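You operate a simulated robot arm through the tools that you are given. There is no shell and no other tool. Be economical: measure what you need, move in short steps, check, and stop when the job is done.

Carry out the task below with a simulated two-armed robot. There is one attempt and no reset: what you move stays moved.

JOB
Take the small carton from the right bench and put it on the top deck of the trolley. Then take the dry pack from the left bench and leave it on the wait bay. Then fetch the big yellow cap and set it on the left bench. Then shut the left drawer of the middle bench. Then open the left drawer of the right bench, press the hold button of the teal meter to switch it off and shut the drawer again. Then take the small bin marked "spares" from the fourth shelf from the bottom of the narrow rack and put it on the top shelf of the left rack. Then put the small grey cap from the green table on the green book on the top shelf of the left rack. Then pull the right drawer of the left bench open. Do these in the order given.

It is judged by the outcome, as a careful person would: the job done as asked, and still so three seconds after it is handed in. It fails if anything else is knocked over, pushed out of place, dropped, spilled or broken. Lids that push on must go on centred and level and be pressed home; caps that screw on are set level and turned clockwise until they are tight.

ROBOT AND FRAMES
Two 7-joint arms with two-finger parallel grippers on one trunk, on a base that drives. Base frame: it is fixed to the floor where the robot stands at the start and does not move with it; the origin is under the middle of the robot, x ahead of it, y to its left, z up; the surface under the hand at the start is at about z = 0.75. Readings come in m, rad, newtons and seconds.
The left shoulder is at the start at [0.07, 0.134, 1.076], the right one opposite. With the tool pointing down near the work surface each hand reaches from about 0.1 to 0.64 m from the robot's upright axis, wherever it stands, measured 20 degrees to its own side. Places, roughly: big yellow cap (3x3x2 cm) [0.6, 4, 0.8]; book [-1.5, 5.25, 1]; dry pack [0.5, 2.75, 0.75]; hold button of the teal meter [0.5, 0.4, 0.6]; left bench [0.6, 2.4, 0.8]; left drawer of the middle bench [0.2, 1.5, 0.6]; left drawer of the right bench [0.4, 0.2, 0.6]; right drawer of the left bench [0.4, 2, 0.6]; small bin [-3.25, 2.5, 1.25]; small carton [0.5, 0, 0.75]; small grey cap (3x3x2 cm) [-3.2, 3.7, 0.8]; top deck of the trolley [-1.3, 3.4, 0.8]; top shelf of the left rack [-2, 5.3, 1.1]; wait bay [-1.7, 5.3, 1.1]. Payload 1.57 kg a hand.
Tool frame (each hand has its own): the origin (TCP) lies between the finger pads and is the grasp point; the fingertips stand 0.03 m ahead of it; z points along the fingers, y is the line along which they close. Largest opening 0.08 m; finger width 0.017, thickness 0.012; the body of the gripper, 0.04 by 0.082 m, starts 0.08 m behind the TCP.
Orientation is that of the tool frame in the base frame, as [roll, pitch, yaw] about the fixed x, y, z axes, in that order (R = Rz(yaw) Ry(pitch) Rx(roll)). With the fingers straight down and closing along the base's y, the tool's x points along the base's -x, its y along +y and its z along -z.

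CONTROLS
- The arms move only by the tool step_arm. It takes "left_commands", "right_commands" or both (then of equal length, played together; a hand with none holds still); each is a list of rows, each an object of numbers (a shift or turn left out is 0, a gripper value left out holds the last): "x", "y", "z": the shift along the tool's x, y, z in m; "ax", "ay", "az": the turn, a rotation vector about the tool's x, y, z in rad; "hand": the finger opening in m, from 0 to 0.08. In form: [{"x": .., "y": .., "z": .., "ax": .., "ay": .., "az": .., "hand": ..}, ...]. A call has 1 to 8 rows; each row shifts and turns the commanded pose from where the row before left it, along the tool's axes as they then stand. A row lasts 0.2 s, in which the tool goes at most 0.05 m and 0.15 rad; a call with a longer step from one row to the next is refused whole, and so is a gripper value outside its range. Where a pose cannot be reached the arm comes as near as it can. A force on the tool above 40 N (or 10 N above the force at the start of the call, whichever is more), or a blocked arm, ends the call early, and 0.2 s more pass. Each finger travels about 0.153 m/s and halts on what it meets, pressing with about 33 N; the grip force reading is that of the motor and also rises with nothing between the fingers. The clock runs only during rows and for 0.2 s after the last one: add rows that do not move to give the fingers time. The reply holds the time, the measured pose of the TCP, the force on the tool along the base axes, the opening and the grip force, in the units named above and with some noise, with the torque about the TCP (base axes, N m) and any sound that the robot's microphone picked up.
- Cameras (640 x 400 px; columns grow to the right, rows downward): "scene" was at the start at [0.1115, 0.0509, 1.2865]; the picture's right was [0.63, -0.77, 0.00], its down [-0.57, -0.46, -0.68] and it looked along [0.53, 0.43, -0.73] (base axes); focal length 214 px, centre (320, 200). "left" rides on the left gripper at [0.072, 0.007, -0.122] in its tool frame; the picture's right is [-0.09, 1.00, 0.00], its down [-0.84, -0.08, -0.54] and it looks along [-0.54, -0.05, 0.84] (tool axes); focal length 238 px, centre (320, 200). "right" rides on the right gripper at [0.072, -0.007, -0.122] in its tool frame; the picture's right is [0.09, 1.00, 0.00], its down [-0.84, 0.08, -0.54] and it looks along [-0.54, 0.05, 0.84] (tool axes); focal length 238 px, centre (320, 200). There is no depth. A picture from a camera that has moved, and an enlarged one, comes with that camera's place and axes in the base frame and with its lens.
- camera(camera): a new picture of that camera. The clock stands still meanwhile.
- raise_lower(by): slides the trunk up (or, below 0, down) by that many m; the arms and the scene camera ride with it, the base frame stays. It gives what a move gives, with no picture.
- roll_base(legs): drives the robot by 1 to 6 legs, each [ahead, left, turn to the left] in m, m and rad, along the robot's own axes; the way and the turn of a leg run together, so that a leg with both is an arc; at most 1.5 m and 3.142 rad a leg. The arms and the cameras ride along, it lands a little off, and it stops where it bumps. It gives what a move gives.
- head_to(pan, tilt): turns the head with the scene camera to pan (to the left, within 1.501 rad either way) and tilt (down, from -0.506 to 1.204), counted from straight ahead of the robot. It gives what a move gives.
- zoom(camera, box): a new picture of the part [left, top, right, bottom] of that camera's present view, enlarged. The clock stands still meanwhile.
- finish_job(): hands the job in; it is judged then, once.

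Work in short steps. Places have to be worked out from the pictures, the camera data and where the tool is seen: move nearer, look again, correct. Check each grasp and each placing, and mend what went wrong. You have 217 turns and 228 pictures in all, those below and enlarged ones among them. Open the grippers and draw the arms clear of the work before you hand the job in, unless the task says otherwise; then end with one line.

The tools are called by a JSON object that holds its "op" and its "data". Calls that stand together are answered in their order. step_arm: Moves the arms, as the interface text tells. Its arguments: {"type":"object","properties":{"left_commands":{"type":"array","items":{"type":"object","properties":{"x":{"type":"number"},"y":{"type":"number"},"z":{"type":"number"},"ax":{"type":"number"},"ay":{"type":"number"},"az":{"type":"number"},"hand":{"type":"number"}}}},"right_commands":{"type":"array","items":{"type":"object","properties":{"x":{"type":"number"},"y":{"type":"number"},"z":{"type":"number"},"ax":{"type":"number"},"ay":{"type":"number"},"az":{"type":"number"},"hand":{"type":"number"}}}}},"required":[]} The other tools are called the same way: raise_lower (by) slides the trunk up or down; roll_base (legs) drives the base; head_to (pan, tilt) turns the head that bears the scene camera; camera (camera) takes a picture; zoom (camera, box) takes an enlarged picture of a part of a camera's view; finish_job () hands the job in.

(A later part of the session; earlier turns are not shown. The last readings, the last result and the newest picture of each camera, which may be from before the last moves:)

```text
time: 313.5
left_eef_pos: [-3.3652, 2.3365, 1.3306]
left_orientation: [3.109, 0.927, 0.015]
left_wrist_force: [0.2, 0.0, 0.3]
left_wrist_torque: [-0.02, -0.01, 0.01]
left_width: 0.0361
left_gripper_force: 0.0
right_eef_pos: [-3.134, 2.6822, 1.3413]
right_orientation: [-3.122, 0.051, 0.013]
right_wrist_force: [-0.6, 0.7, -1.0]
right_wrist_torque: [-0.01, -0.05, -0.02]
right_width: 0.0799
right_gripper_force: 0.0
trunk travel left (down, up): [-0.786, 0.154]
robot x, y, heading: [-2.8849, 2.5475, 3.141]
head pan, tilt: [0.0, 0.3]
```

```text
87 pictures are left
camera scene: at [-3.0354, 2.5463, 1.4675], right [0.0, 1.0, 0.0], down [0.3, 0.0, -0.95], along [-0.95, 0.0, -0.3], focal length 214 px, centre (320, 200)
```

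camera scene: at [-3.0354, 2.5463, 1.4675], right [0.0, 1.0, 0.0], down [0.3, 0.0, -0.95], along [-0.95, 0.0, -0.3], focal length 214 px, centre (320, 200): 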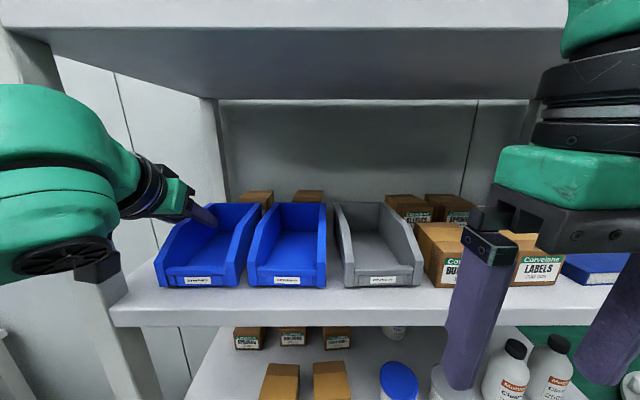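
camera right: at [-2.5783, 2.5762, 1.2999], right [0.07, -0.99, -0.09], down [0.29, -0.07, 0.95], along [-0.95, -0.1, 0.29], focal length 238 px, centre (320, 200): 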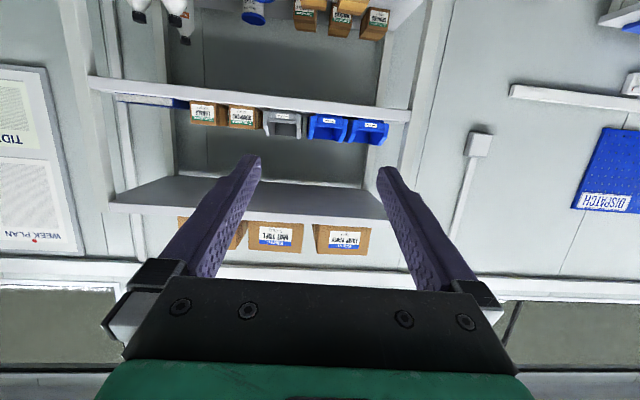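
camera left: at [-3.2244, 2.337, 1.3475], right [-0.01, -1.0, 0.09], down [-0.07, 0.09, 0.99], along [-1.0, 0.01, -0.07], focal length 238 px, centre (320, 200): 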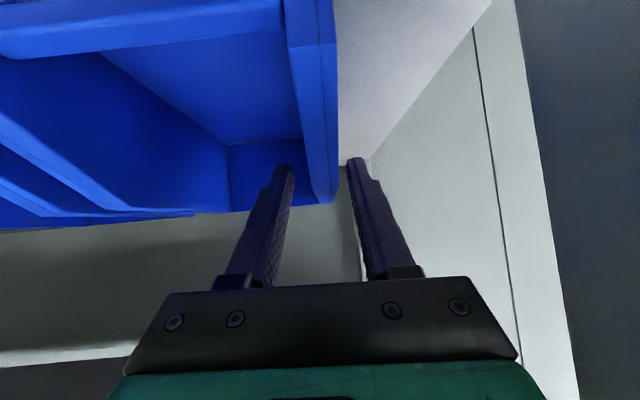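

The fingers straddle the wall. I lower 2.5 cm and close on it.

{"op": "step_arm", "data": {"left_commands": [{"x": 0.0201, "z": 0.0149}, {"hand": 0.018}, {"hand": 0.008}, {"hand": 0.006}, {}]}}

{"op": "camera", "data": {"camera": "left"}}

{"op": "zoom", "data": {"camera": "scene", "box": [120, 170, 360, 320]}}

```text
time: 314.7
left_eef_pos: [-3.3587, 2.3363, 1.31]
left_orientation: [3.109, 0.932, 0.014]
left_wrist_force: [0.4, -0.7, 2.6]
left_wrist_torque: [0.33, -0.27, 0.05]
left_width: 0.0114
left_gripper_force: 29.3
right_eef_pos: [-3.1284, 2.6797, 1.3439]
right_orientation: [-3.123, 0.055, 0.015]
right_wrist_force: [0.1, 0.0, 0.5]
right_wrist_torque: [0.0, -0.01, -0.02]
right_width: 0.0799
right_gripper_force: 0.1
trunk travel left (down, up): [-0.786, 0.154]
robot x, y, heading: [-2.8848, 2.5464, 3.135]
head pan, tilt: [0.0, 0.3]
```

```text
86 pictures are left
camera left: at [-3.2189, 2.3357, 1.3249], right [-0.01, -1.0, 0.09], down [-0.07, 0.09, 0.99], along [-1.0, 0.01, -0.07], focal length 238 px, centre (320, 200)
```

left: 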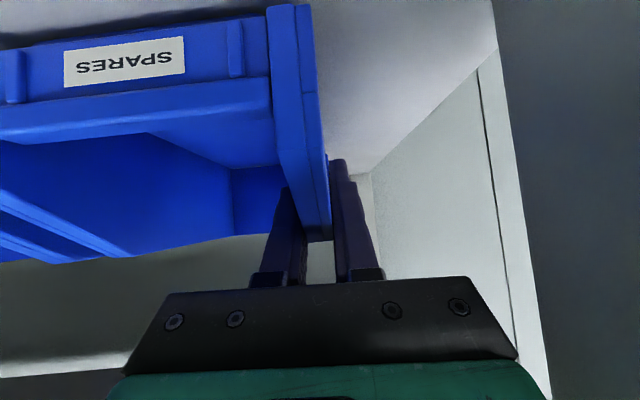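

```text
2.67 times, centred on (240, 245) of scene
camera zoom: at [-3.03, 2.5462, 1.4681], right [0.0, 1.0, 0.0], down [0.3, 0.0, -0.96], along [-0.96, 0.0, -0.3], focal length 572 px, centre (533, 80)
```

zoom: 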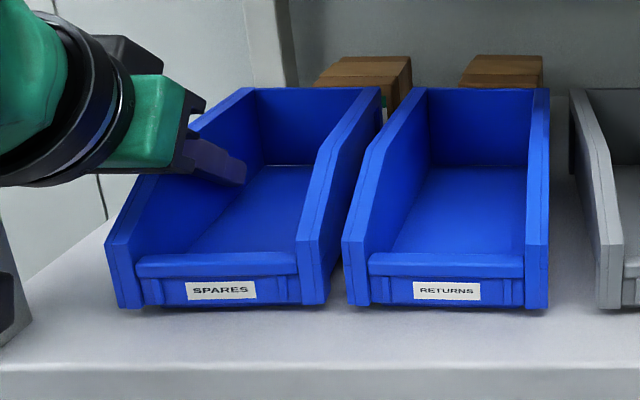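

Gripped. I lift straight up a few centimetres and check.

{"op": "step_arm", "data": {"left_commands": [{"x": -0.0161, "z": -0.0119}, {"x": -0.0161, "z": -0.0119}]}}

{"op": "camera", "data": {"camera": "scene"}}

{"op": "camera", "data": {"camera": "left"}}

```text
time: 315.3
left_eef_pos: [-3.3612, 2.3369, 1.3504]
left_orientation: [3.106, 0.929, 0.011]
left_wrist_force: [0.1, -0.4, -1.5]
left_wrist_torque: [-0.07, -0.02, 0.01]
left_width: 0.0115
left_gripper_force: 28.8
right_eef_pos: [-3.1293, 2.681, 1.3431]
right_orientation: [-3.123, 0.054, 0.017]
right_wrist_force: [0.3, -0.2, 0.5]
right_wrist_torque: [-0.03, 0.01, -0.02]
right_width: 0.0799
right_gripper_force: 0.0
trunk travel left (down, up): [-0.786, 0.154]
robot x, y, heading: [-2.8832, 2.5432, 3.135]
head pan, tilt: [0.0, 0.3]
```

```text
84 pictures are left
camera scene: at [-3.0303, 2.5464, 1.468], right [0.0, 1.0, 0.0], down [0.3, 0.0, -0.96], along [-0.96, 0.0, -0.3], focal length 214 px, centre (320, 200)
```

scene: 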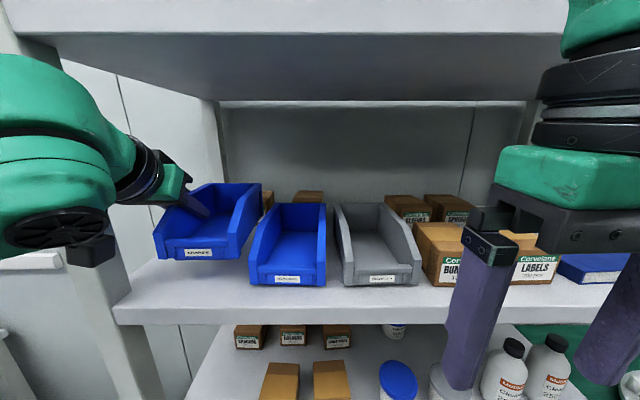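

```text
83 pictures are left
camera left: at [-3.2197, 2.3366, 1.3659], right [-0.01, -1.0, 0.09], down [-0.07, 0.1, 0.99], along [-1.0, 0.01, -0.07], focal length 238 px, centre (320, 200)
```

left: 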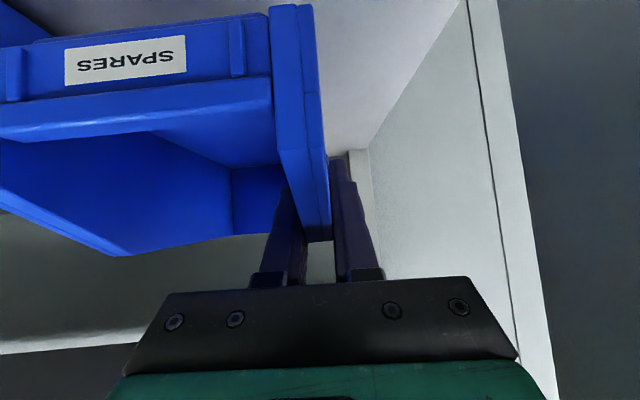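

The bin is up and held. I drive straight back out of the rack.

{"op": "roll_base", "data": {"legs": [[-0.45, 0.0, 0]]}}

{"op": "camera", "data": {"camera": "scene"}}

{"op": "camera", "data": {"camera": "left"}}

```text
time: 318.1
left_eef_pos: [-2.9128, 2.3349, 1.3491]
left_orientation: [3.11, 0.929, 0.013]
left_wrist_force: [-0.1, 0.1, -0.7]
left_wrist_torque: [-0.06, -0.03, 0.03]
left_width: 0.0118
left_gripper_force: 29.2
right_eef_pos: [-2.6794, 2.6788, 1.342]
right_orientation: [-3.123, 0.051, 0.009]
right_wrist_force: [-0.6, -0.5, 0.0]
right_wrist_torque: [-0.01, 0.03, 0.03]
right_width: 0.0799
right_gripper_force: 0.1
trunk travel left (down, up): [-0.786, 0.154]
robot x, y, heading: [-2.4339, 2.5394, 3.131]
head pan, tilt: [0.0, 0.3]
```

```text
82 pictures are left
camera scene: at [-2.5819, 2.5438, 1.4678], right [0.01, 1.0, 0.0], down [0.3, 0.0, -0.95], along [-0.95, 0.01, -0.3], focal length 214 px, centre (320, 200)
```

scene: 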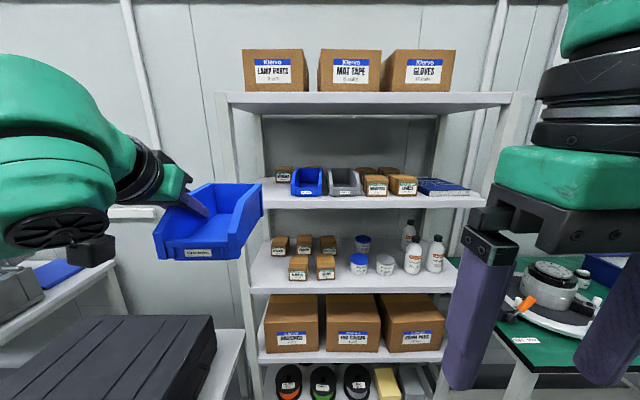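

```text
81 pictures are left
camera left: at [-2.7718, 2.3347, 1.365], right [-0.02, -1.0, 0.09], down [-0.07, 0.09, 0.99], along [-1.0, 0.01, -0.07], focal length 238 px, centre (320, 200)
```

left: 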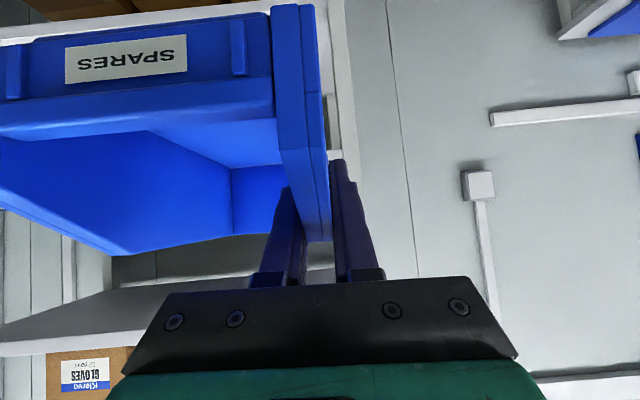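

The other items stayed put. I turn right and carry the bin to the left rack, stopping short of it.

{"op": "roll_base", "data": {"legs": [[0, 0, -1.56], [1.2, 0, 0], [0.55, -0.33, 0]]}}

{"op": "head_to", "data": {"pan": 0.1, "tilt": 0.5}}

{"op": "camera", "data": {"camera": "scene"}}

```text
time: 331.2
left_eef_pos: [-2.3135, 4.7815, 1.3503]
left_orientation: [3.11, 0.931, -1.55]
left_wrist_force: [1.0, -0.4, -0.2]
left_wrist_torque: [0.01, 0.05, 0.04]
left_width: 0.0116
left_gripper_force: 29.0
right_eef_pos: [-1.9685, 4.5523, 1.3437]
right_orientation: [-3.121, 0.056, -1.553]
right_wrist_force: [-0.1, -0.5, 0.0]
right_wrist_torque: [0.02, 0.02, -0.03]
right_width: 0.0798
right_gripper_force: 0.1
trunk travel left (down, up): [-0.786, 0.154]
robot x, y, heading: [-2.0953, 4.3097, 1.572]
head pan, tilt: [0.0, 0.3]
```

```text
time: 331.9
left_eef_pos: [-2.3124, 4.7818, 1.3489]
left_orientation: [3.109, 0.93, -1.553]
left_wrist_force: [-0.4, -0.2, -1.7]
left_wrist_torque: [0.01, 0.1, 0.03]
left_width: 0.0118
left_gripper_force: 29.3
right_eef_pos: [-1.9672, 4.5537, 1.3426]
right_orientation: [-3.123, 0.055, -1.553]
right_wrist_force: [0.3, -1.2, -0.2]
right_wrist_torque: [-0.02, 0.0, 0.04]
right_width: 0.0799
right_gripper_force: 0.1
trunk travel left (down, up): [-0.786, 0.154]
robot x, y, heading: [-2.0955, 4.3102, 1.576]
head pan, tilt: [0.099, 0.499]
```

```text
80 pictures are left
camera scene: at [-2.1109, 4.4505, 1.4496], right [0.99, 0.1, 0.0], down [0.05, -0.48, -0.88], along [-0.09, 0.87, -0.48], focal length 214 px, centre (320, 200)
```

scene: 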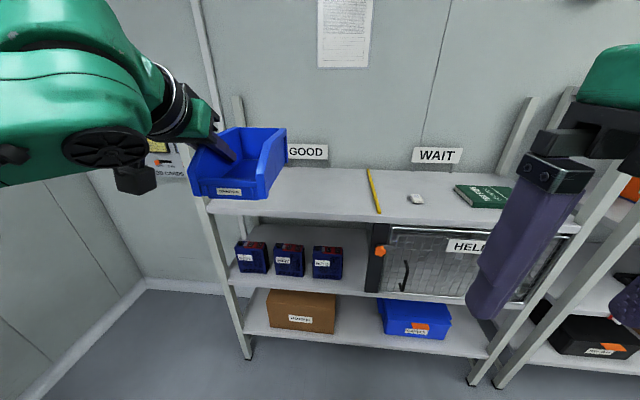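

The bay is clear. I drive in 0.44 m and lower most of the way.

{"op": "roll_base", "data": {"legs": [[0.44, 0.0, 0]]}}

{"op": "raise_lower", "data": {"by": -0.21}}

{"op": "head_to", "data": {"pan": 0.3, "tilt": 0.6}}

{"op": "camera", "data": {"camera": "scene"}}

{"op": "camera", "data": {"camera": "left"}}

```text
time: 334.6
left_eef_pos: [-2.3132, 5.2283, 1.35]
left_orientation: [3.109, 0.933, -1.553]
left_wrist_force: [0.1, 0.6, -0.6]
left_wrist_torque: [0.02, 0.02, 0.0]
left_width: 0.0119
left_gripper_force: 29.0
right_eef_pos: [-1.9663, 4.9975, 1.3432]
right_orientation: [-3.124, 0.057, -1.553]
right_wrist_force: [-0.3, 0.5, -0.4]
right_wrist_torque: [-0.01, 0.01, -0.02]
right_width: 0.0796
right_gripper_force: 0.1
trunk travel left (down, up): [-0.786, 0.154]
robot x, y, heading: [-2.0965, 4.7551, 1.569]
head pan, tilt: [0.099, 0.499]
```

```text
time: 336.9
left_eef_pos: [-2.3118, 5.2298, 1.1397]
left_orientation: [3.108, 0.931, -1.555]
left_wrist_force: [0.1, -0.2, -0.8]
left_wrist_torque: [-0.02, 0.05, -0.02]
left_width: 0.0115
left_gripper_force: 29.4
right_eef_pos: [-1.9679, 4.9993, 1.134]
right_orientation: [-3.122, 0.055, -1.555]
right_wrist_force: [0.0, -0.2, -0.5]
right_wrist_torque: [0.01, -0.03, 0.0]
right_width: 0.0801
right_gripper_force: 0.2
trunk travel left (down, up): [-0.576, 0.364]
robot x, y, heading: [-2.1059, 4.7585, 1.571]
head pan, tilt: [0.099, 0.499]
```

```text
time: 337.6
left_eef_pos: [-2.3121, 5.2294, 1.139]
left_orientation: [3.109, 0.933, -1.553]
left_wrist_force: [-0.4, 0.0, -0.7]
left_wrist_torque: [-0.05, 0.06, -0.01]
left_width: 0.0117
left_gripper_force: 29.2
right_eef_pos: [-1.9676, 5.0005, 1.1345]
right_orientation: [-3.122, 0.054, -1.554]
right_wrist_force: [-0.2, -0.1, -0.4]
right_wrist_torque: [-0.01, -0.01, 0.02]
right_width: 0.08
right_gripper_force: 0.0
trunk travel left (down, up): [-0.576, 0.364]
robot x, y, heading: [-2.0981, 4.7535, 1.569]
head pan, tilt: [0.3, 0.6]
```

```text
79 pictures are left
camera scene: at [-2.128, 4.8911, 1.2306], right [0.96, 0.29, 0.0], down [0.17, -0.54, -0.83], along [-0.24, 0.79, -0.56], focal length 214 px, centre (320, 200)
```

scene: 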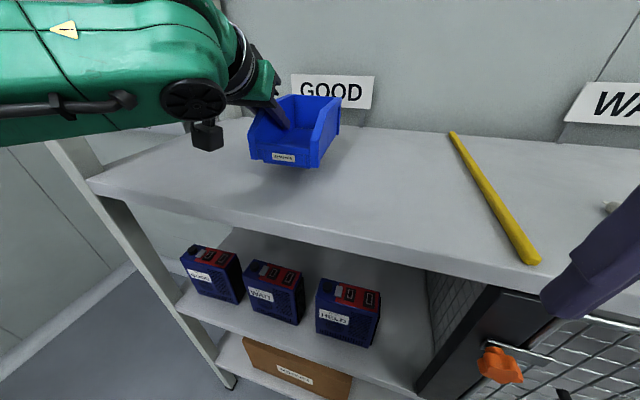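

```text
78 pictures are left
camera left: at [-2.3123, 5.0897, 1.1555], right [-1.0, 0.01, 0.09], down [0.09, 0.07, 0.99], along [0.0, 1.0, -0.07], focal length 238 px, centre (320, 200)
```

left: 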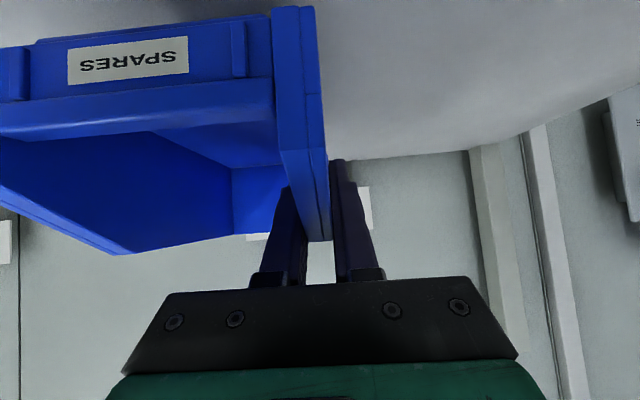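

The bin is over the shelf. I lower it in small steps until it touches.

{"op": "step_arm", "data": {"left_commands": [{"x": 0.0129, "z": 0.0095}, {"x": 0.0048, "z": 0.0036}, {"x": 0.0032, "z": 0.0024}, {}]}}

{"op": "zoom", "data": {"camera": "scene", "box": [210, 70, 370, 190]}}

```text
time: 338.6
left_eef_pos: [-2.3122, 5.2297, 1.1139]
left_orientation: [3.108, 0.93, -1.552]
left_wrist_force: [-0.3, -0.1, -1.2]
left_wrist_torque: [-0.01, 0.09, 0.01]
left_width: 0.0117
left_gripper_force: 28.8
right_eef_pos: [-1.9673, 4.9985, 1.1329]
right_orientation: [-3.123, 0.055, -1.553]
right_wrist_force: [0.0, 0.0, -0.7]
right_wrist_torque: [-0.02, 0.0, 0.04]
right_width: 0.0801
right_gripper_force: 0.0
trunk travel left (down, up): [-0.576, 0.364]
robot x, y, heading: [-2.0998, 4.7558, 1.571]
head pan, tilt: [0.3, 0.6]
```

```text
3.33 times, centred on (290, 130) of scene
camera zoom: at [-2.1281, 4.891, 1.2305], right [0.96, 0.3, 0.0], down [0.17, -0.54, -0.82], along [-0.24, 0.79, -0.57], focal length 715 px, centre (420, 433)
```

zoom: 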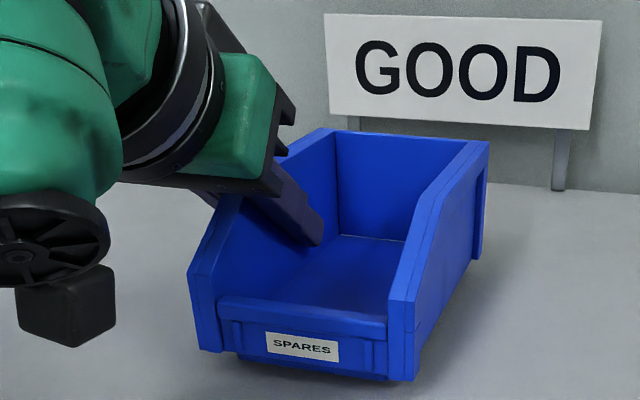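

Almost touching. I continue in 4 mm steps.

{"op": "step_arm", "data": {"left_commands": [{"x": 0.0032, "z": 0.0024}, {"x": 0.0032, "z": 0.0024}, {"x": 0.0032, "z": 0.0024}, {}]}}

{"op": "zoom", "data": {"camera": "scene", "box": [210, 70, 370, 190]}}

```text
time: 339.6
left_eef_pos: [-2.3131, 5.2276, 1.1056]
left_orientation: [3.109, 0.94, -1.549]
left_wrist_force: [-7.4, 5.6, 29.9]
left_wrist_torque: [-0.27, -0.59, 0.03]
left_width: 0.0119
left_gripper_force: 29.5
right_eef_pos: [-1.9681, 4.9968, 1.1336]
right_orientation: [-3.121, 0.059, -1.553]
right_wrist_force: [-0.6, 0.6, 0.2]
right_wrist_torque: [0.03, 0.0, 0.04]
right_width: 0.0799
right_gripper_force: 0.0
trunk travel left (down, up): [-0.576, 0.364]
robot x, y, heading: [-2.1027, 4.7544, 1.574]
head pan, tilt: [0.3, 0.6]
```

```text
3.33 times, centred on (290, 130) of scene
camera zoom: at [-2.1284, 4.8878, 1.2312], right [0.96, 0.3, 0.0], down [0.17, -0.54, -0.83], along [-0.24, 0.79, -0.56], focal length 715 px, centre (420, 433)
```

zoom: 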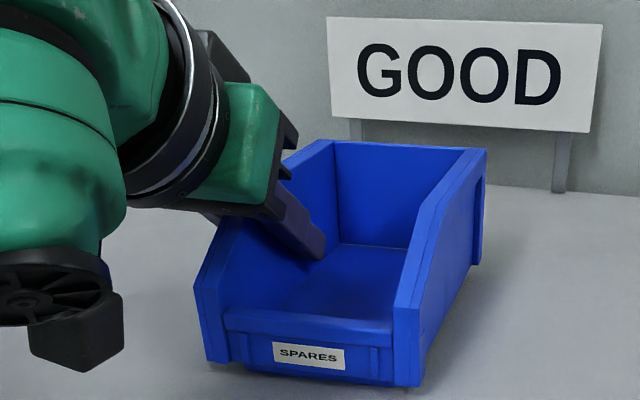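

Contact at about 30 N. I ease off slightly, open the fingers and raise them clear of the wall.

{"op": "step_arm", "data": {"left_commands": [{"x": -0.0024, "z": -0.0018, "hand": 0.02}, {"hand": 0.034}, {"hand": 0.034}, {"x": -0.0241, "z": -0.0178}, {"x": -0.0322, "z": -0.0238}]}}

{"op": "zoom", "data": {"camera": "scene", "box": [210, 50, 410, 190]}}

```text
time: 340.8
left_eef_pos: [-2.3102, 5.2306, 1.1744]
left_orientation: [3.107, 0.931, -1.555]
left_wrist_force: [-0.1, -0.6, 0.3]
left_wrist_torque: [-0.02, -0.02, 0.01]
left_width: 0.034
left_gripper_force: 0.1
right_eef_pos: [-1.9657, 4.9992, 1.1328]
right_orientation: [-3.121, 0.056, -1.553]
right_wrist_force: [0.1, -0.7, 0.4]
right_wrist_torque: [-0.03, 0.03, 0.01]
right_width: 0.0799
right_gripper_force: 0.1
trunk travel left (down, up): [-0.576, 0.364]
robot x, y, heading: [-2.101, 4.758, 1.574]
head pan, tilt: [0.3, 0.6]
```

```text
2.86 times, centred on (310, 120) of scene
camera zoom: at [-2.1272, 4.8907, 1.2305], right [0.96, 0.3, 0.0], down [0.17, -0.54, -0.83], along [-0.24, 0.79, -0.56], focal length 613 px, centre (349, 429)
```

zoom: 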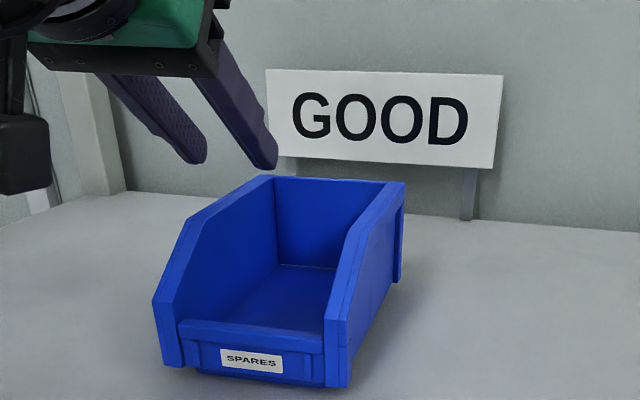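

The bin stands flat on the top shelf. I back off and go to the green table for the grey cap.

{"op": "roll_base", "data": {"legs": [[-0.5, 0.0, 0], [0, 0, 1.57], [0.15, 0.7, 0]]}}

{"op": "head_to", "data": {"pan": -0.15, "tilt": 0.6}}

{"op": "camera", "data": {"camera": "scene"}}

```text
time: 350.9
left_eef_pos: [-2.7747, 3.3915, 1.1754]
left_orientation: [3.111, 0.931, -0.038]
left_wrist_force: [0.0, -0.1, 0.5]
left_wrist_torque: [0.0, 0.01, 0.01]
left_width: 0.0339
left_gripper_force: 0.0
right_eef_pos: [-2.5247, 3.7204, 1.1333]
right_orientation: [-3.123, 0.055, -0.04]
right_wrist_force: [0.0, 0.2, 0.9]
right_wrist_torque: [0.01, 0.0, -0.03]
right_width: 0.08
right_gripper_force: 0.1
trunk travel left (down, up): [-0.576, 0.364]
robot x, y, heading: [-2.2865, 3.5731, 3.085]
head pan, tilt: [0.3, 0.6]
```

```text
time: 351.8
left_eef_pos: [-2.7745, 3.3897, 1.1741]
left_orientation: [3.11, 0.929, -0.04]
left_wrist_force: [0.3, 0.3, 0.7]
left_wrist_torque: [-0.06, -0.03, -0.02]
left_width: 0.0339
left_gripper_force: 0.1
right_eef_pos: [-2.5247, 3.7215, 1.1336]
right_orientation: [-3.123, 0.053, -0.042]
right_wrist_force: [-0.4, 0.2, 0.3]
right_wrist_torque: [-0.01, -0.05, -0.02]
right_width: 0.08
right_gripper_force: 0.0
trunk travel left (down, up): [-0.576, 0.364]
robot x, y, heading: [-2.2889, 3.5725, 3.088]
head pan, tilt: [-0.15, 0.6]
```

```text
74 pictures are left
camera scene: at [-2.4259, 3.5943, 1.2305], right [0.21, 0.98, 0.0], down [0.55, -0.12, -0.83], along [-0.81, 0.17, -0.56], focal length 214 px, centre (320, 200)
```

scene: 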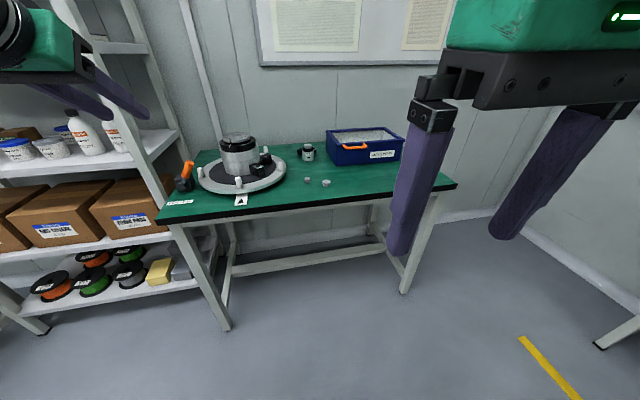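

{"op": "zoom", "data": {"camera": "scene", "box": [280, 150, 400, 215]}}

{"op": "zoom", "data": {"camera": "scene", "box": [296, 168, 344, 196]}}

```text
5.33 times, centred on (340, 182) of scene
camera zoom: at [-2.4259, 3.5943, 1.2305], right [0.21, 0.98, 0.0], down [0.55, -0.12, -0.83], along [-0.81, 0.17, -0.56], focal length 1144 px, centre (213, 293)
```

zoom: 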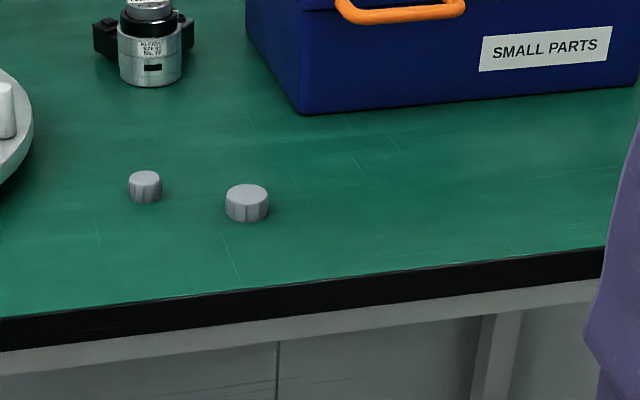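

```text
13.33 times, centred on (320, 182) of scene
camera zoom: at [-2.4259, 3.5943, 1.2305], right [0.21, 0.98, 0.0], down [0.55, -0.12, -0.83], along [-0.81, 0.17, -0.56], focal length 2860 px, centre (320, 440)
```

zoom: 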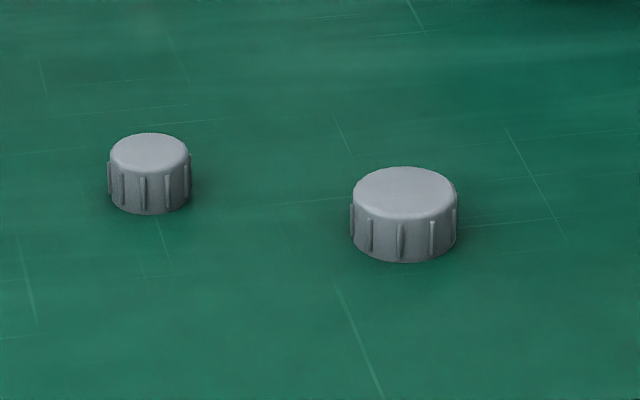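

The left, smaller grey cap is the target, near (-3.2, 3.70). I drive closer and look with the right camera.

{"op": "roll_base", "data": {"legs": [[0.33, 0.0, 0.05]]}}

{"op": "camera", "data": {"camera": "right"}}

{"op": "camera", "data": {"camera": "scene"}}

```text
time: 354.0
left_eef_pos: [-3.094, 3.3788, 1.1738]
left_orientation: [3.108, 0.93, 0.01]
left_wrist_force: [0.0, -0.2, -0.6]
left_wrist_torque: [0.03, -0.02, -0.03]
left_width: 0.0336
left_gripper_force: 0.1
right_eef_pos: [-2.8607, 3.7206, 1.1334]
right_orientation: [-3.123, 0.054, 0.009]
right_wrist_force: [0.0, -0.2, 0.0]
right_wrist_torque: [-0.01, -0.01, 0.02]
right_width: 0.0801
right_gripper_force: 0.0
trunk travel left (down, up): [-0.576, 0.364]
robot x, y, heading: [-2.6171, 3.5813, 3.135]
head pan, tilt: [-0.15, 0.6]
```

```text
71 pictures are left
camera right: at [-2.7825, 3.7236, 1.2507], right [0.1, -0.99, -0.02], down [-0.8, -0.09, 0.59], along [-0.59, -0.04, -0.81], focal length 238 px, centre (320, 200)
```

right: 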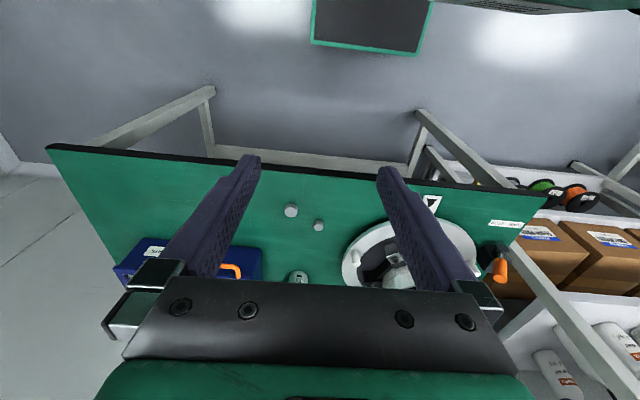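

```text
70 pictures are left
camera scene: at [-2.7567, 3.5985, 1.2306], right [0.16, 0.99, 0.0], down [0.56, -0.09, -0.83], along [-0.81, 0.13, -0.56], focal length 214 px, centre (320, 200)
```

scene: 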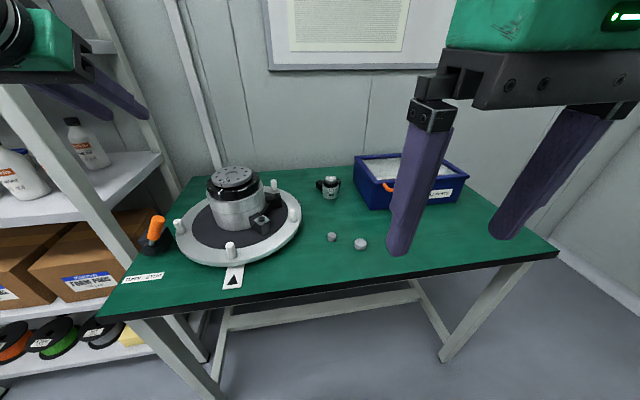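

The cap is at about (-3.192, 3.698, 0.80). I move the base 10 cm closer and bring the right hand over it.

{"op": "roll_base", "data": {"legs": [[0.1, 0.0, 0.005]]}}

{"op": "step_arm", "data": {"right_commands": [{"x": -0.038, "y": 0.02, "ay": 0.054}, {"x": -0.039}, {"x": -0.039}, {"x": -0.039}, {"x": -0.039}, {"z": 0.05}, {"z": 0.05}, {"z": 0.04}]}}

{"op": "camera", "data": {"camera": "right"}}

```text
time: 355.2
left_eef_pos: [-3.1934, 3.3764, 1.1741]
left_orientation: [3.11, 0.932, 0.012]
left_wrist_force: [0.0, -0.9, 0.0]
left_wrist_torque: [0.02, -0.01, 0.02]
left_width: 0.0342
left_gripper_force: 0.1
right_eef_pos: [-2.9604, 3.7213, 1.1341]
right_orientation: [-3.122, 0.056, 0.011]
right_wrist_force: [0.5, -0.1, 0.5]
right_wrist_torque: [0.01, -0.05, 0.0]
right_width: 0.0797
right_gripper_force: 0.0
trunk travel left (down, up): [-0.576, 0.364]
robot x, y, heading: [-2.7202, 3.5852, 3.134]
head pan, tilt: [-0.15, 0.6]
```

```text
time: 357.0
left_eef_pos: [-3.1944, 3.3776, 1.1744]
left_orientation: [3.107, 0.929, 0.013]
left_wrist_force: [1.0, 0.0, 0.3]
left_wrist_torque: [0.02, -0.05, 0.01]
left_width: 0.0339
left_gripper_force: 0.0
right_eef_pos: [-3.1571, 3.7011, 0.9984]
right_orientation: [-3.122, 0.002, 0.009]
right_wrist_force: [0.1, -0.1, -0.3]
right_wrist_torque: [0.0, -0.02, -0.02]
right_width: 0.0798
right_gripper_force: 0.0
trunk travel left (down, up): [-0.576, 0.364]
robot x, y, heading: [-2.7162, 3.584, 3.136]
head pan, tilt: [-0.15, 0.6]
```

```text
69 pictures are left
camera right: at [-3.0852, 3.7039, 1.119], right [0.1, -0.99, -0.02], down [-0.83, -0.1, 0.54], along [-0.54, -0.04, -0.84], focal length 238 px, centre (320, 200)
```

right: 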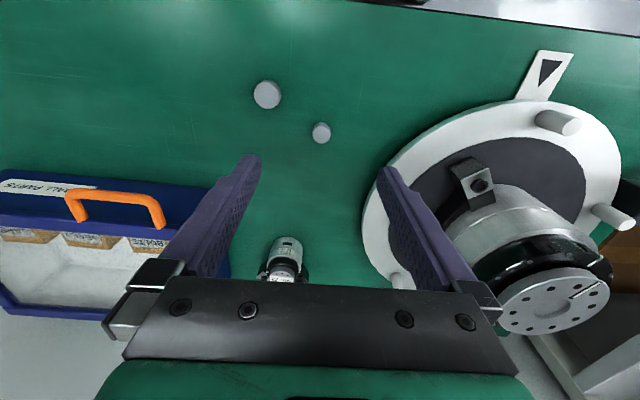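

I centre over the small cap, narrow the opening, and descend part way to check.

{"op": "step_arm", "data": {"right_commands": [{"x": -0.0345, "y": 0.002, "ax": -0.018, "hand": 0.04}, {"z": 0.05}, {"z": 0.05}, {"z": 0.035}]}}

{"op": "camera", "data": {"camera": "right"}}

```text
time: 358.0
left_eef_pos: [-3.1939, 3.3769, 1.1749]
left_orientation: [3.11, 0.93, 0.012]
left_wrist_force: [-0.6, 0.6, -1.0]
left_wrist_torque: [-0.01, -0.02, 0.03]
left_width: 0.034
left_gripper_force: 0.1
right_eef_pos: [-3.1891, 3.7, 0.8594]
right_orientation: [-3.141, 0.002, 0.009]
right_wrist_force: [0.4, -0.5, 0.1]
right_wrist_torque: [0.0, 0.0, 0.0]
right_width: 0.0398
right_gripper_force: 0.1
trunk travel left (down, up): [-0.576, 0.364]
robot x, y, heading: [-2.7147, 3.5866, 3.137]
head pan, tilt: [-0.15, 0.6]
```

```text
68 pictures are left
camera right: at [-3.1171, 3.7047, 0.981], right [0.1, -0.99, 0.0], down [-0.83, -0.09, 0.54], along [-0.54, -0.05, -0.84], focal length 238 px, centre (320, 200)
```

right: 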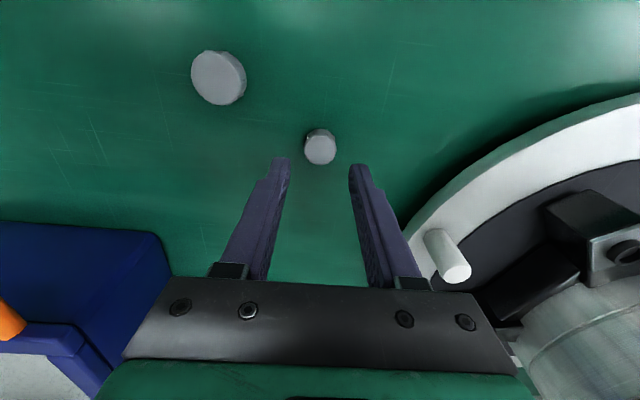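

Well centred. I go down another 4 cm and check again.

{"op": "step_arm", "data": {"right_commands": [{"x": -0.004, "y": 0.001, "z": 0.02}, {"z": 0.02}, {}]}}

{"op": "zoom", "data": {"camera": "right", "box": [240, 100, 400, 200]}}

```text
time: 358.7
left_eef_pos: [-3.187, 3.3763, 1.1759]
left_orientation: [3.108, 0.937, 0.014]
left_wrist_force: [0.3, -0.2, 0.0]
left_wrist_torque: [0.01, 0.02, 0.04]
left_width: 0.034
left_gripper_force: 0.0
right_eef_pos: [-3.1945, 3.6978, 0.8303]
right_orientation: [3.139, 0.028, 0.008]
right_wrist_force: [8.6, 1.6, 16.3]
right_wrist_torque: [0.38, -0.42, -0.01]
right_width: 0.0405
right_gripper_force: 0.3
trunk travel left (down, up): [-0.576, 0.364]
robot x, y, heading: [-2.7179, 3.5831, 3.134]
head pan, tilt: [-0.15, 0.6]
stopped in row 3 (right hand): the force on the tool passed its limit at 48 N (the readings are from after the stop); the commanded pose is now the measured one
```

```text
4.00 times, centred on (320, 150) of right
camera zoom: at [-3.1182, 3.703, 0.9494], right [0.1, -0.99, 0.0], down [-0.82, -0.08, 0.56], along [-0.56, -0.06, -0.83], focal length 953 px, centre (320, 400)
```

zoom: 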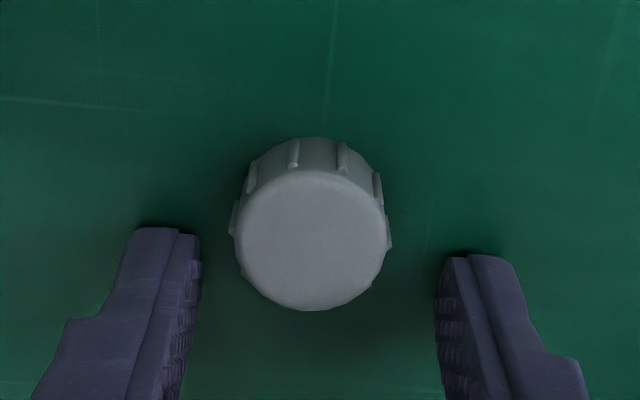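

The fingertips reached the table (z≈0.797), and the cap centre is at x≈-3.180. I rise slightly, level the hand and shift 13 mm.

{"op": "step_arm", "data": {"right_commands": [{"z": -0.012}, {"ay": 0.026, "x": 0.013}, {"z": 0.006}, {}]}}

{"op": "zoom", "data": {"camera": "right", "box": [240, 100, 400, 200]}}

```text
time: 359.7
left_eef_pos: [-3.1932, 3.3781, 1.1749]
left_orientation: [3.109, 0.93, 0.015]
left_wrist_force: [-0.2, -0.2, 0.0]
left_wrist_torque: [0.04, -0.01, -0.04]
left_width: 0.0342
left_gripper_force: 0.0
right_eef_pos: [-3.1833, 3.6988, 0.8316]
right_orientation: [3.141, -0.007, 0.007]
right_wrist_force: [-0.6, -0.5, 0.0]
right_wrist_torque: [0.01, -0.01, 0.03]
right_width: 0.0398
right_gripper_force: 0.1
trunk travel left (down, up): [-0.576, 0.364]
robot x, y, heading: [-2.7179, 3.5892, 3.138]
head pan, tilt: [-0.15, 0.6]
```

```text
4.00 times, centred on (320, 150) of right
camera zoom: at [-3.1123, 3.7038, 0.9532], right [0.1, -1.0, 0.0], down [-0.84, -0.08, 0.54], along [-0.53, -0.06, -0.84], focal length 953 px, centre (320, 400)
```

zoom: 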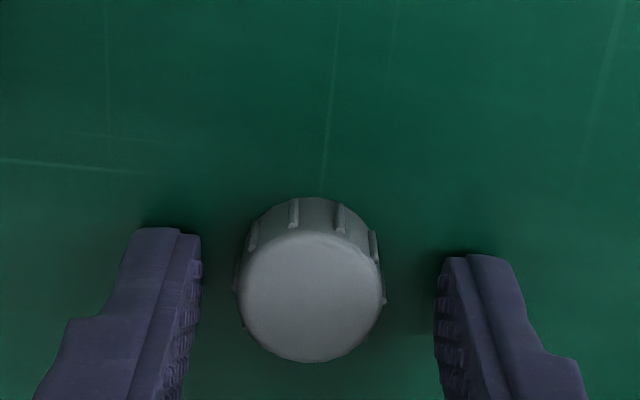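

The cap sits between the pads now. I close and lift.

{"op": "step_arm", "data": {"right_commands": [{"hand": 0.025}, {"hand": 0.012}, {"hand": 0.01}, {"z": -0.02}, {"z": -0.05}, {"z": -0.05}, {"z": -0.05}]}}

{"op": "camera", "data": {"camera": "right"}}

```text
time: 361.3
left_eef_pos: [-3.1912, 3.3754, 1.1763]
left_orientation: [3.11, 0.933, 0.012]
left_wrist_force: [-0.3, 0.4, -0.1]
left_wrist_torque: [0.02, 0.0, -0.03]
left_width: 0.0341
left_gripper_force: 0.0
right_eef_pos: [-3.1821, 3.6994, 1.0013]
right_orientation: [3.139, -0.004, 0.007]
right_wrist_force: [-0.1, 0.1, 0.0]
right_wrist_torque: [-0.01, 0.05, 0.03]
right_width: 0.019
right_gripper_force: 32.8
trunk travel left (down, up): [-0.576, 0.364]
robot x, y, heading: [-2.7203, 3.5882, 3.133]
head pan, tilt: [-0.15, 0.6]
```

```text
65 pictures are left
camera right: at [-3.111, 3.7046, 1.1232], right [0.1, -0.99, 0.0], down [-0.84, -0.08, 0.54], along [-0.53, -0.06, -0.84], focal length 238 px, centre (320, 200)
```

right: 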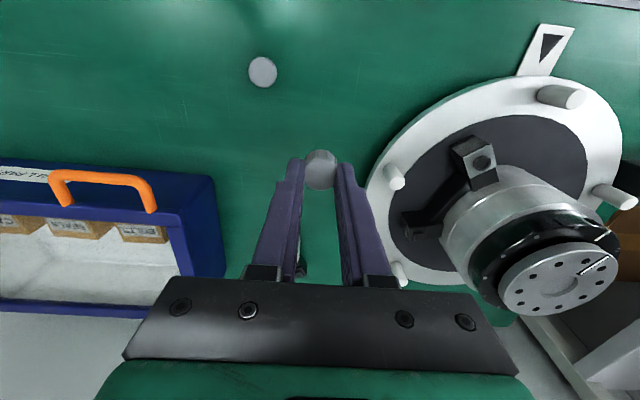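

The small cap is held at 19 mm. I back out, raise, and drive to the left rack in front of the book.

{"op": "roll_base", "data": {"legs": [[-0.5, 0.0, 0], [0, -0.75, 0]]}}

{"op": "raise_lower", "data": {"by": 0.24}}

{"op": "roll_base", "data": {"legs": [[0, 0, -1.562], [0.0, -0.55, 0]]}}

{"op": "head_to", "data": {"pan": -0.1, "tilt": 0.6}}

{"op": "camera", "data": {"camera": "scene"}}

{"op": "camera", "data": {"camera": "right"}}

```text
time: 367.9
left_eef_pos: [-2.6984, 4.1103, 1.175]
left_orientation: [3.109, 0.932, 0.016]
left_wrist_force: [0.1, -0.2, 0.6]
left_wrist_torque: [0.0, 0.04, 0.01]
left_width: 0.034
left_gripper_force: 0.1
right_eef_pos: [-2.6907, 4.4329, 1.0]
right_orientation: [3.141, -0.005, 0.013]
right_wrist_force: [0.6, 0.1, 0.0]
right_wrist_torque: [-0.02, 0.01, -0.02]
right_width: 0.0188
right_gripper_force: 33.5
trunk travel left (down, up): [-0.576, 0.364]
robot x, y, heading: [-2.2266, 4.3194, 3.141]
head pan, tilt: [-0.15, 0.6]
```

```text
time: 370.4
left_eef_pos: [-2.6983, 4.1116, 1.4148]
left_orientation: [3.108, 0.932, 0.015]
left_wrist_force: [-0.7, 0.0, -0.4]
left_wrist_torque: [-0.01, 0.01, 0.0]
left_width: 0.034
left_gripper_force: 0.1
right_eef_pos: [-2.69, 4.4331, 1.2408]
right_orientation: [3.141, -0.006, 0.013]
right_wrist_force: [-1.0, -0.7, 0.8]
right_wrist_torque: [0.01, 0.0, 0.0]
right_width: 0.0188
right_gripper_force: 33.4
trunk travel left (down, up): [-0.816, 0.124]
robot x, y, heading: [-2.2241, 4.3185, 3.14]
head pan, tilt: [-0.15, 0.6]
```

```text
time: 377.3
left_eef_pos: [-1.8849, 4.7952, 1.4146]
left_orientation: [3.111, 0.931, -1.546]
left_wrist_force: [0.0, 0.1, -0.4]
left_wrist_torque: [0.02, -0.03, -0.05]
left_width: 0.0341
left_gripper_force: 0.1
right_eef_pos: [-1.5628, 4.7891, 1.2413]
right_orientation: [3.14, -0.006, -1.551]
right_wrist_force: [-0.7, 0.7, -0.1]
right_wrist_torque: [-0.02, 0.01, 0.03]
right_width: 0.0188
right_gripper_force: 33.1
trunk travel left (down, up): [-0.816, 0.124]
robot x, y, heading: [-1.6697, 4.3198, 1.58]
head pan, tilt: [-0.15, 0.6]
```

```text
time: 378.0
left_eef_pos: [-1.8853, 4.7958, 1.4143]
left_orientation: [3.109, 0.932, -1.546]
left_wrist_force: [-0.3, -0.8, -0.3]
left_wrist_torque: [0.03, 0.0, -0.01]
left_width: 0.034
left_gripper_force: 0.0
right_eef_pos: [-1.5618, 4.7885, 1.2399]
right_orientation: [3.14, -0.005, -1.551]
right_wrist_force: [0.3, 1.1, -1.0]
right_wrist_torque: [0.01, 0.0, 0.0]
right_width: 0.0186
right_gripper_force: 32.7
trunk travel left (down, up): [-0.816, 0.124]
robot x, y, heading: [-1.6715, 4.3218, 1.573]
head pan, tilt: [-0.099, 0.6]
```

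```text
64 pictures are left
camera scene: at [-1.6647, 4.4614, 1.4705], right [1.0, -0.09, 0.0], down [-0.05, -0.56, -0.83], along [0.08, 0.82, -0.57], focal length 214 px, centre (320, 200)
```

scene: 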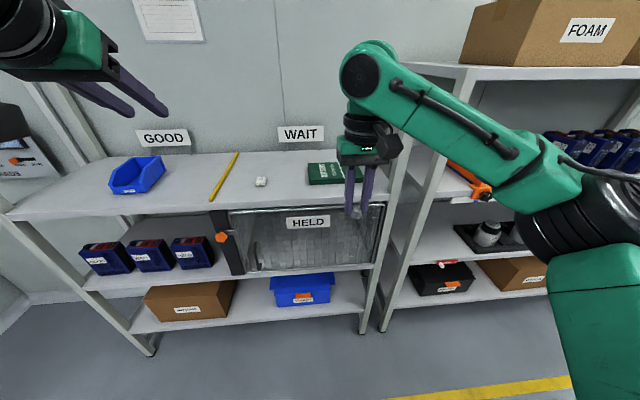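

```text
63 pictures are left
camera right: at [-1.5542, 4.7166, 1.3624], right [-0.99, -0.11, 0.0], down [-0.09, 0.84, 0.54], along [-0.06, 0.53, -0.84], focal length 238 px, centre (320, 200)
```

right: 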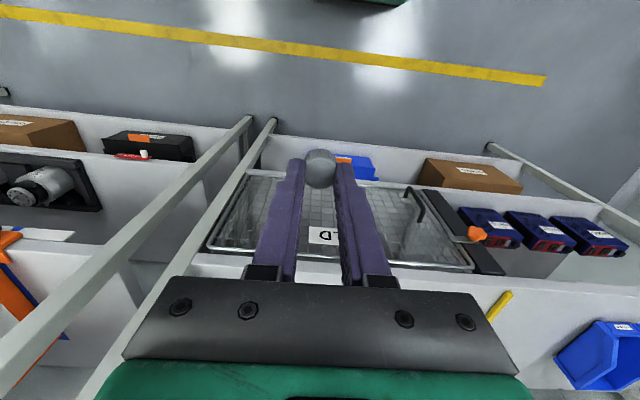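

The book spans x −1.645…−1.42, y 5.16…5.305. To keep the right forearm away from the rack's front post, I shift the robot left and extend the right hand outward first.

{"op": "roll_base", "data": {"legs": [[0.0, 0.16, 0]]}}

{"op": "step_arm", "data": {"right_commands": [{"y": -0.04}, {"y": -0.04}, {"y": -0.04}, {"y": -0.04}, {"y": -0.018}]}}

{"op": "roll_base", "data": {"legs": [[0.22, 0.0, 0]]}}

{"op": "head_to", "data": {"pan": -0.3, "tilt": 0.5}}

{"op": "camera", "data": {"camera": "scene"}}

{"op": "camera", "data": {"camera": "right"}}

```text
time: 379.4
left_eef_pos: [-2.0393, 4.7946, 1.4156]
left_orientation: [3.103, 0.932, -1.551]
left_wrist_force: [-0.3, 0.8, 0.5]
left_wrist_torque: [0.02, 0.0, 0.02]
left_width: 0.0338
left_gripper_force: 0.0
right_eef_pos: [-1.7166, 4.7873, 1.2403]
right_orientation: [3.137, -0.006, -1.554]
right_wrist_force: [0.0, -1.2, 0.0]
right_wrist_torque: [-0.01, -0.01, 0.02]
right_width: 0.021
right_gripper_force: 33.3
trunk travel left (down, up): [-0.816, 0.124]
robot x, y, heading: [-1.8301, 4.3233, 1.578]
head pan, tilt: [-0.099, 0.6]
```

```text
time: 380.6
left_eef_pos: [-2.0408, 4.7947, 1.4135]
left_orientation: [3.105, 0.932, -1.55]
left_wrist_force: [-0.9, 0.5, 0.5]
left_wrist_torque: [0.03, 0.05, -0.01]
left_width: 0.0338
left_gripper_force: 0.0
right_eef_pos: [-1.5389, 4.7915, 1.2407]
right_orientation: [3.14, -0.005, -1.554]
right_wrist_force: [0.3, 0.7, 0.2]
right_wrist_torque: [0.0, 0.01, 0.0]
right_width: 0.0212
right_gripper_force: 33.1
trunk travel left (down, up): [-0.816, 0.124]
robot x, y, heading: [-1.8279, 4.3185, 1.575]
head pan, tilt: [-0.099, 0.6]
```

```text
time: 382.2
left_eef_pos: [-2.0419, 5.0069, 1.4166]
left_orientation: [3.11, 0.935, -1.549]
left_wrist_force: [0.0, -0.2, 0.4]
left_wrist_torque: [0.01, 0.03, -0.01]
left_width: 0.0339
left_gripper_force: 0.1
right_eef_pos: [-1.5405, 5.0028, 1.2427]
right_orientation: [3.139, -0.002, -1.554]
right_wrist_force: [0.1, -0.7, 0.8]
right_wrist_torque: [0.05, 0.0, 0.0]
right_width: 0.0211
right_gripper_force: 33.4
trunk travel left (down, up): [-0.816, 0.124]
robot x, y, heading: [-1.8289, 4.5338, 1.577]
head pan, tilt: [-0.099, 0.6]
```

```text
time: 383.0
left_eef_pos: [-2.0428, 5.0106, 1.4146]
left_orientation: [3.11, 0.931, -1.55]
left_wrist_force: [0.4, -0.2, -0.3]
left_wrist_torque: [-0.02, -0.04, 0.0]
left_width: 0.034
left_gripper_force: 0.0
right_eef_pos: [-1.5411, 5.0079, 1.2408]
right_orientation: [3.141, -0.006, -1.555]
right_wrist_force: [-0.5, 0.6, 0.4]
right_wrist_torque: [0.0, -0.02, 0.0]
right_width: 0.0214
right_gripper_force: 33.1
trunk travel left (down, up): [-0.816, 0.124]
robot x, y, heading: [-1.83, 4.5387, 1.571]
head pan, tilt: [-0.3, 0.499]
```

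```text
62 pictures are left
camera scene: at [-1.8046, 4.6755, 1.4796], right [0.96, -0.29, 0.0], down [-0.14, -0.46, -0.88], along [0.26, 0.84, -0.48], focal length 214 px, centre (320, 200)
```

scene: 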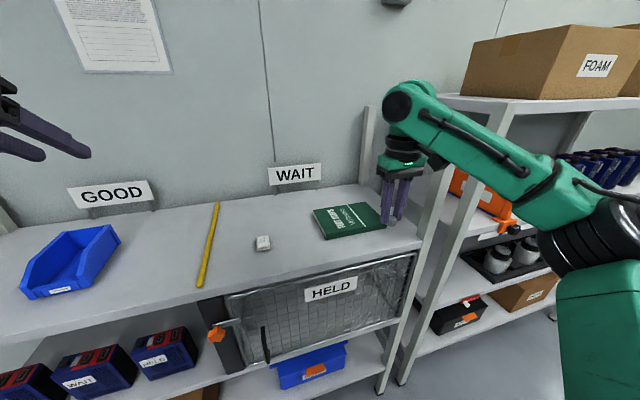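

```text
61 pictures are left
camera right: at [-1.533, 4.9338, 1.3627], right [-0.99, -0.11, 0.0], down [-0.09, 0.84, 0.54], along [-0.06, 0.53, -0.84], focal length 238 px, centre (320, 200)
```

right: 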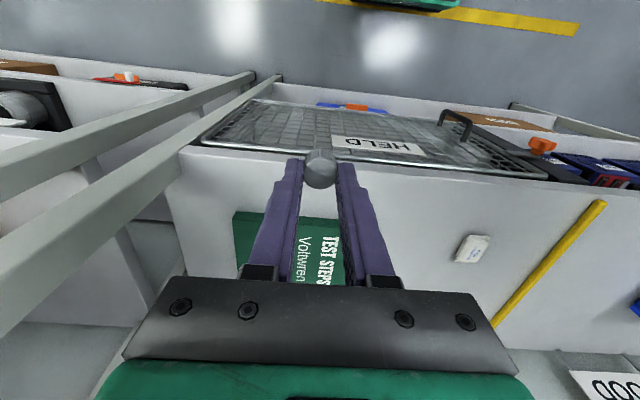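

Driving straight in would bring the right forearm against the front post. Instead I pull the hand inward and rotate the robot about 0.4 rad to the right so the elbow falls back.

{"op": "step_arm", "data": {"right_commands": [{"y": 0.042}, {"y": 0.042}, {"y": 0.042}, {"y": 0.042}, {"x": -0.03}, {"x": -0.03}]}}

{"op": "roll_base", "data": {"legs": [[0, 0, -0.4]]}}

{"op": "camera", "data": {"camera": "scene"}}

```text
time: 384.4
left_eef_pos: [-2.0436, 5.0128, 1.4146]
left_orientation: [3.11, 0.93, -1.55]
left_wrist_force: [0.1, -0.6, -0.4]
left_wrist_torque: [0.01, 0.03, -0.01]
left_width: 0.0341
left_gripper_force: 0.0
right_eef_pos: [-1.7095, 5.0649, 1.2395]
right_orientation: [3.141, -0.006, -1.556]
right_wrist_force: [0.2, 0.2, -0.6]
right_wrist_torque: [-0.03, 0.0, 0.01]
right_width: 0.0213
right_gripper_force: 32.9
trunk travel left (down, up): [-0.816, 0.124]
robot x, y, heading: [-1.8291, 4.5376, 1.579]
head pan, tilt: [-0.3, 0.499]
```

```text
time: 386.0
left_eef_pos: [-1.8383, 5.0556, 1.416]
left_orientation: [3.108, 0.931, -1.955]
left_wrist_force: [0.4, 0.3, -0.9]
left_wrist_torque: [-0.02, -0.02, 0.0]
left_width: 0.034
left_gripper_force: 0.0
right_eef_pos: [-1.5123, 4.9735, 1.2406]
right_orientation: [3.139, -0.004, -1.962]
right_wrist_force: [0.9, 0.8, -0.1]
right_wrist_torque: [0.02, -0.01, 0.02]
right_width: 0.0213
right_gripper_force: 33.2
trunk travel left (down, up): [-0.816, 0.124]
robot x, y, heading: [-1.8322, 4.5372, 1.162]
head pan, tilt: [-0.3, 0.499]
```

```text
60 pictures are left
camera scene: at [-1.7534, 4.6537, 1.4797], right [0.76, -0.65, 0.0], down [-0.31, -0.36, -0.88], along [0.57, 0.67, -0.48], focal length 214 px, centre (320, 200)
```

scene: 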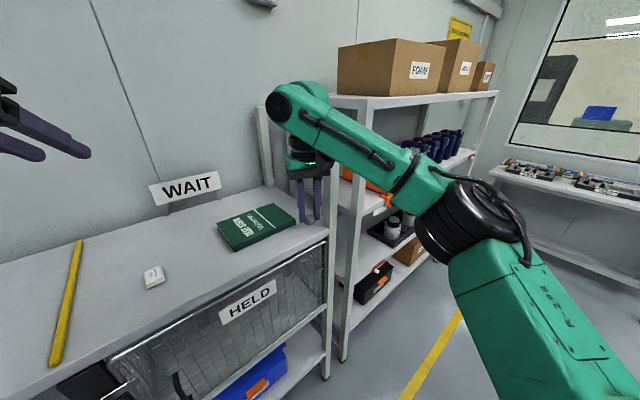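

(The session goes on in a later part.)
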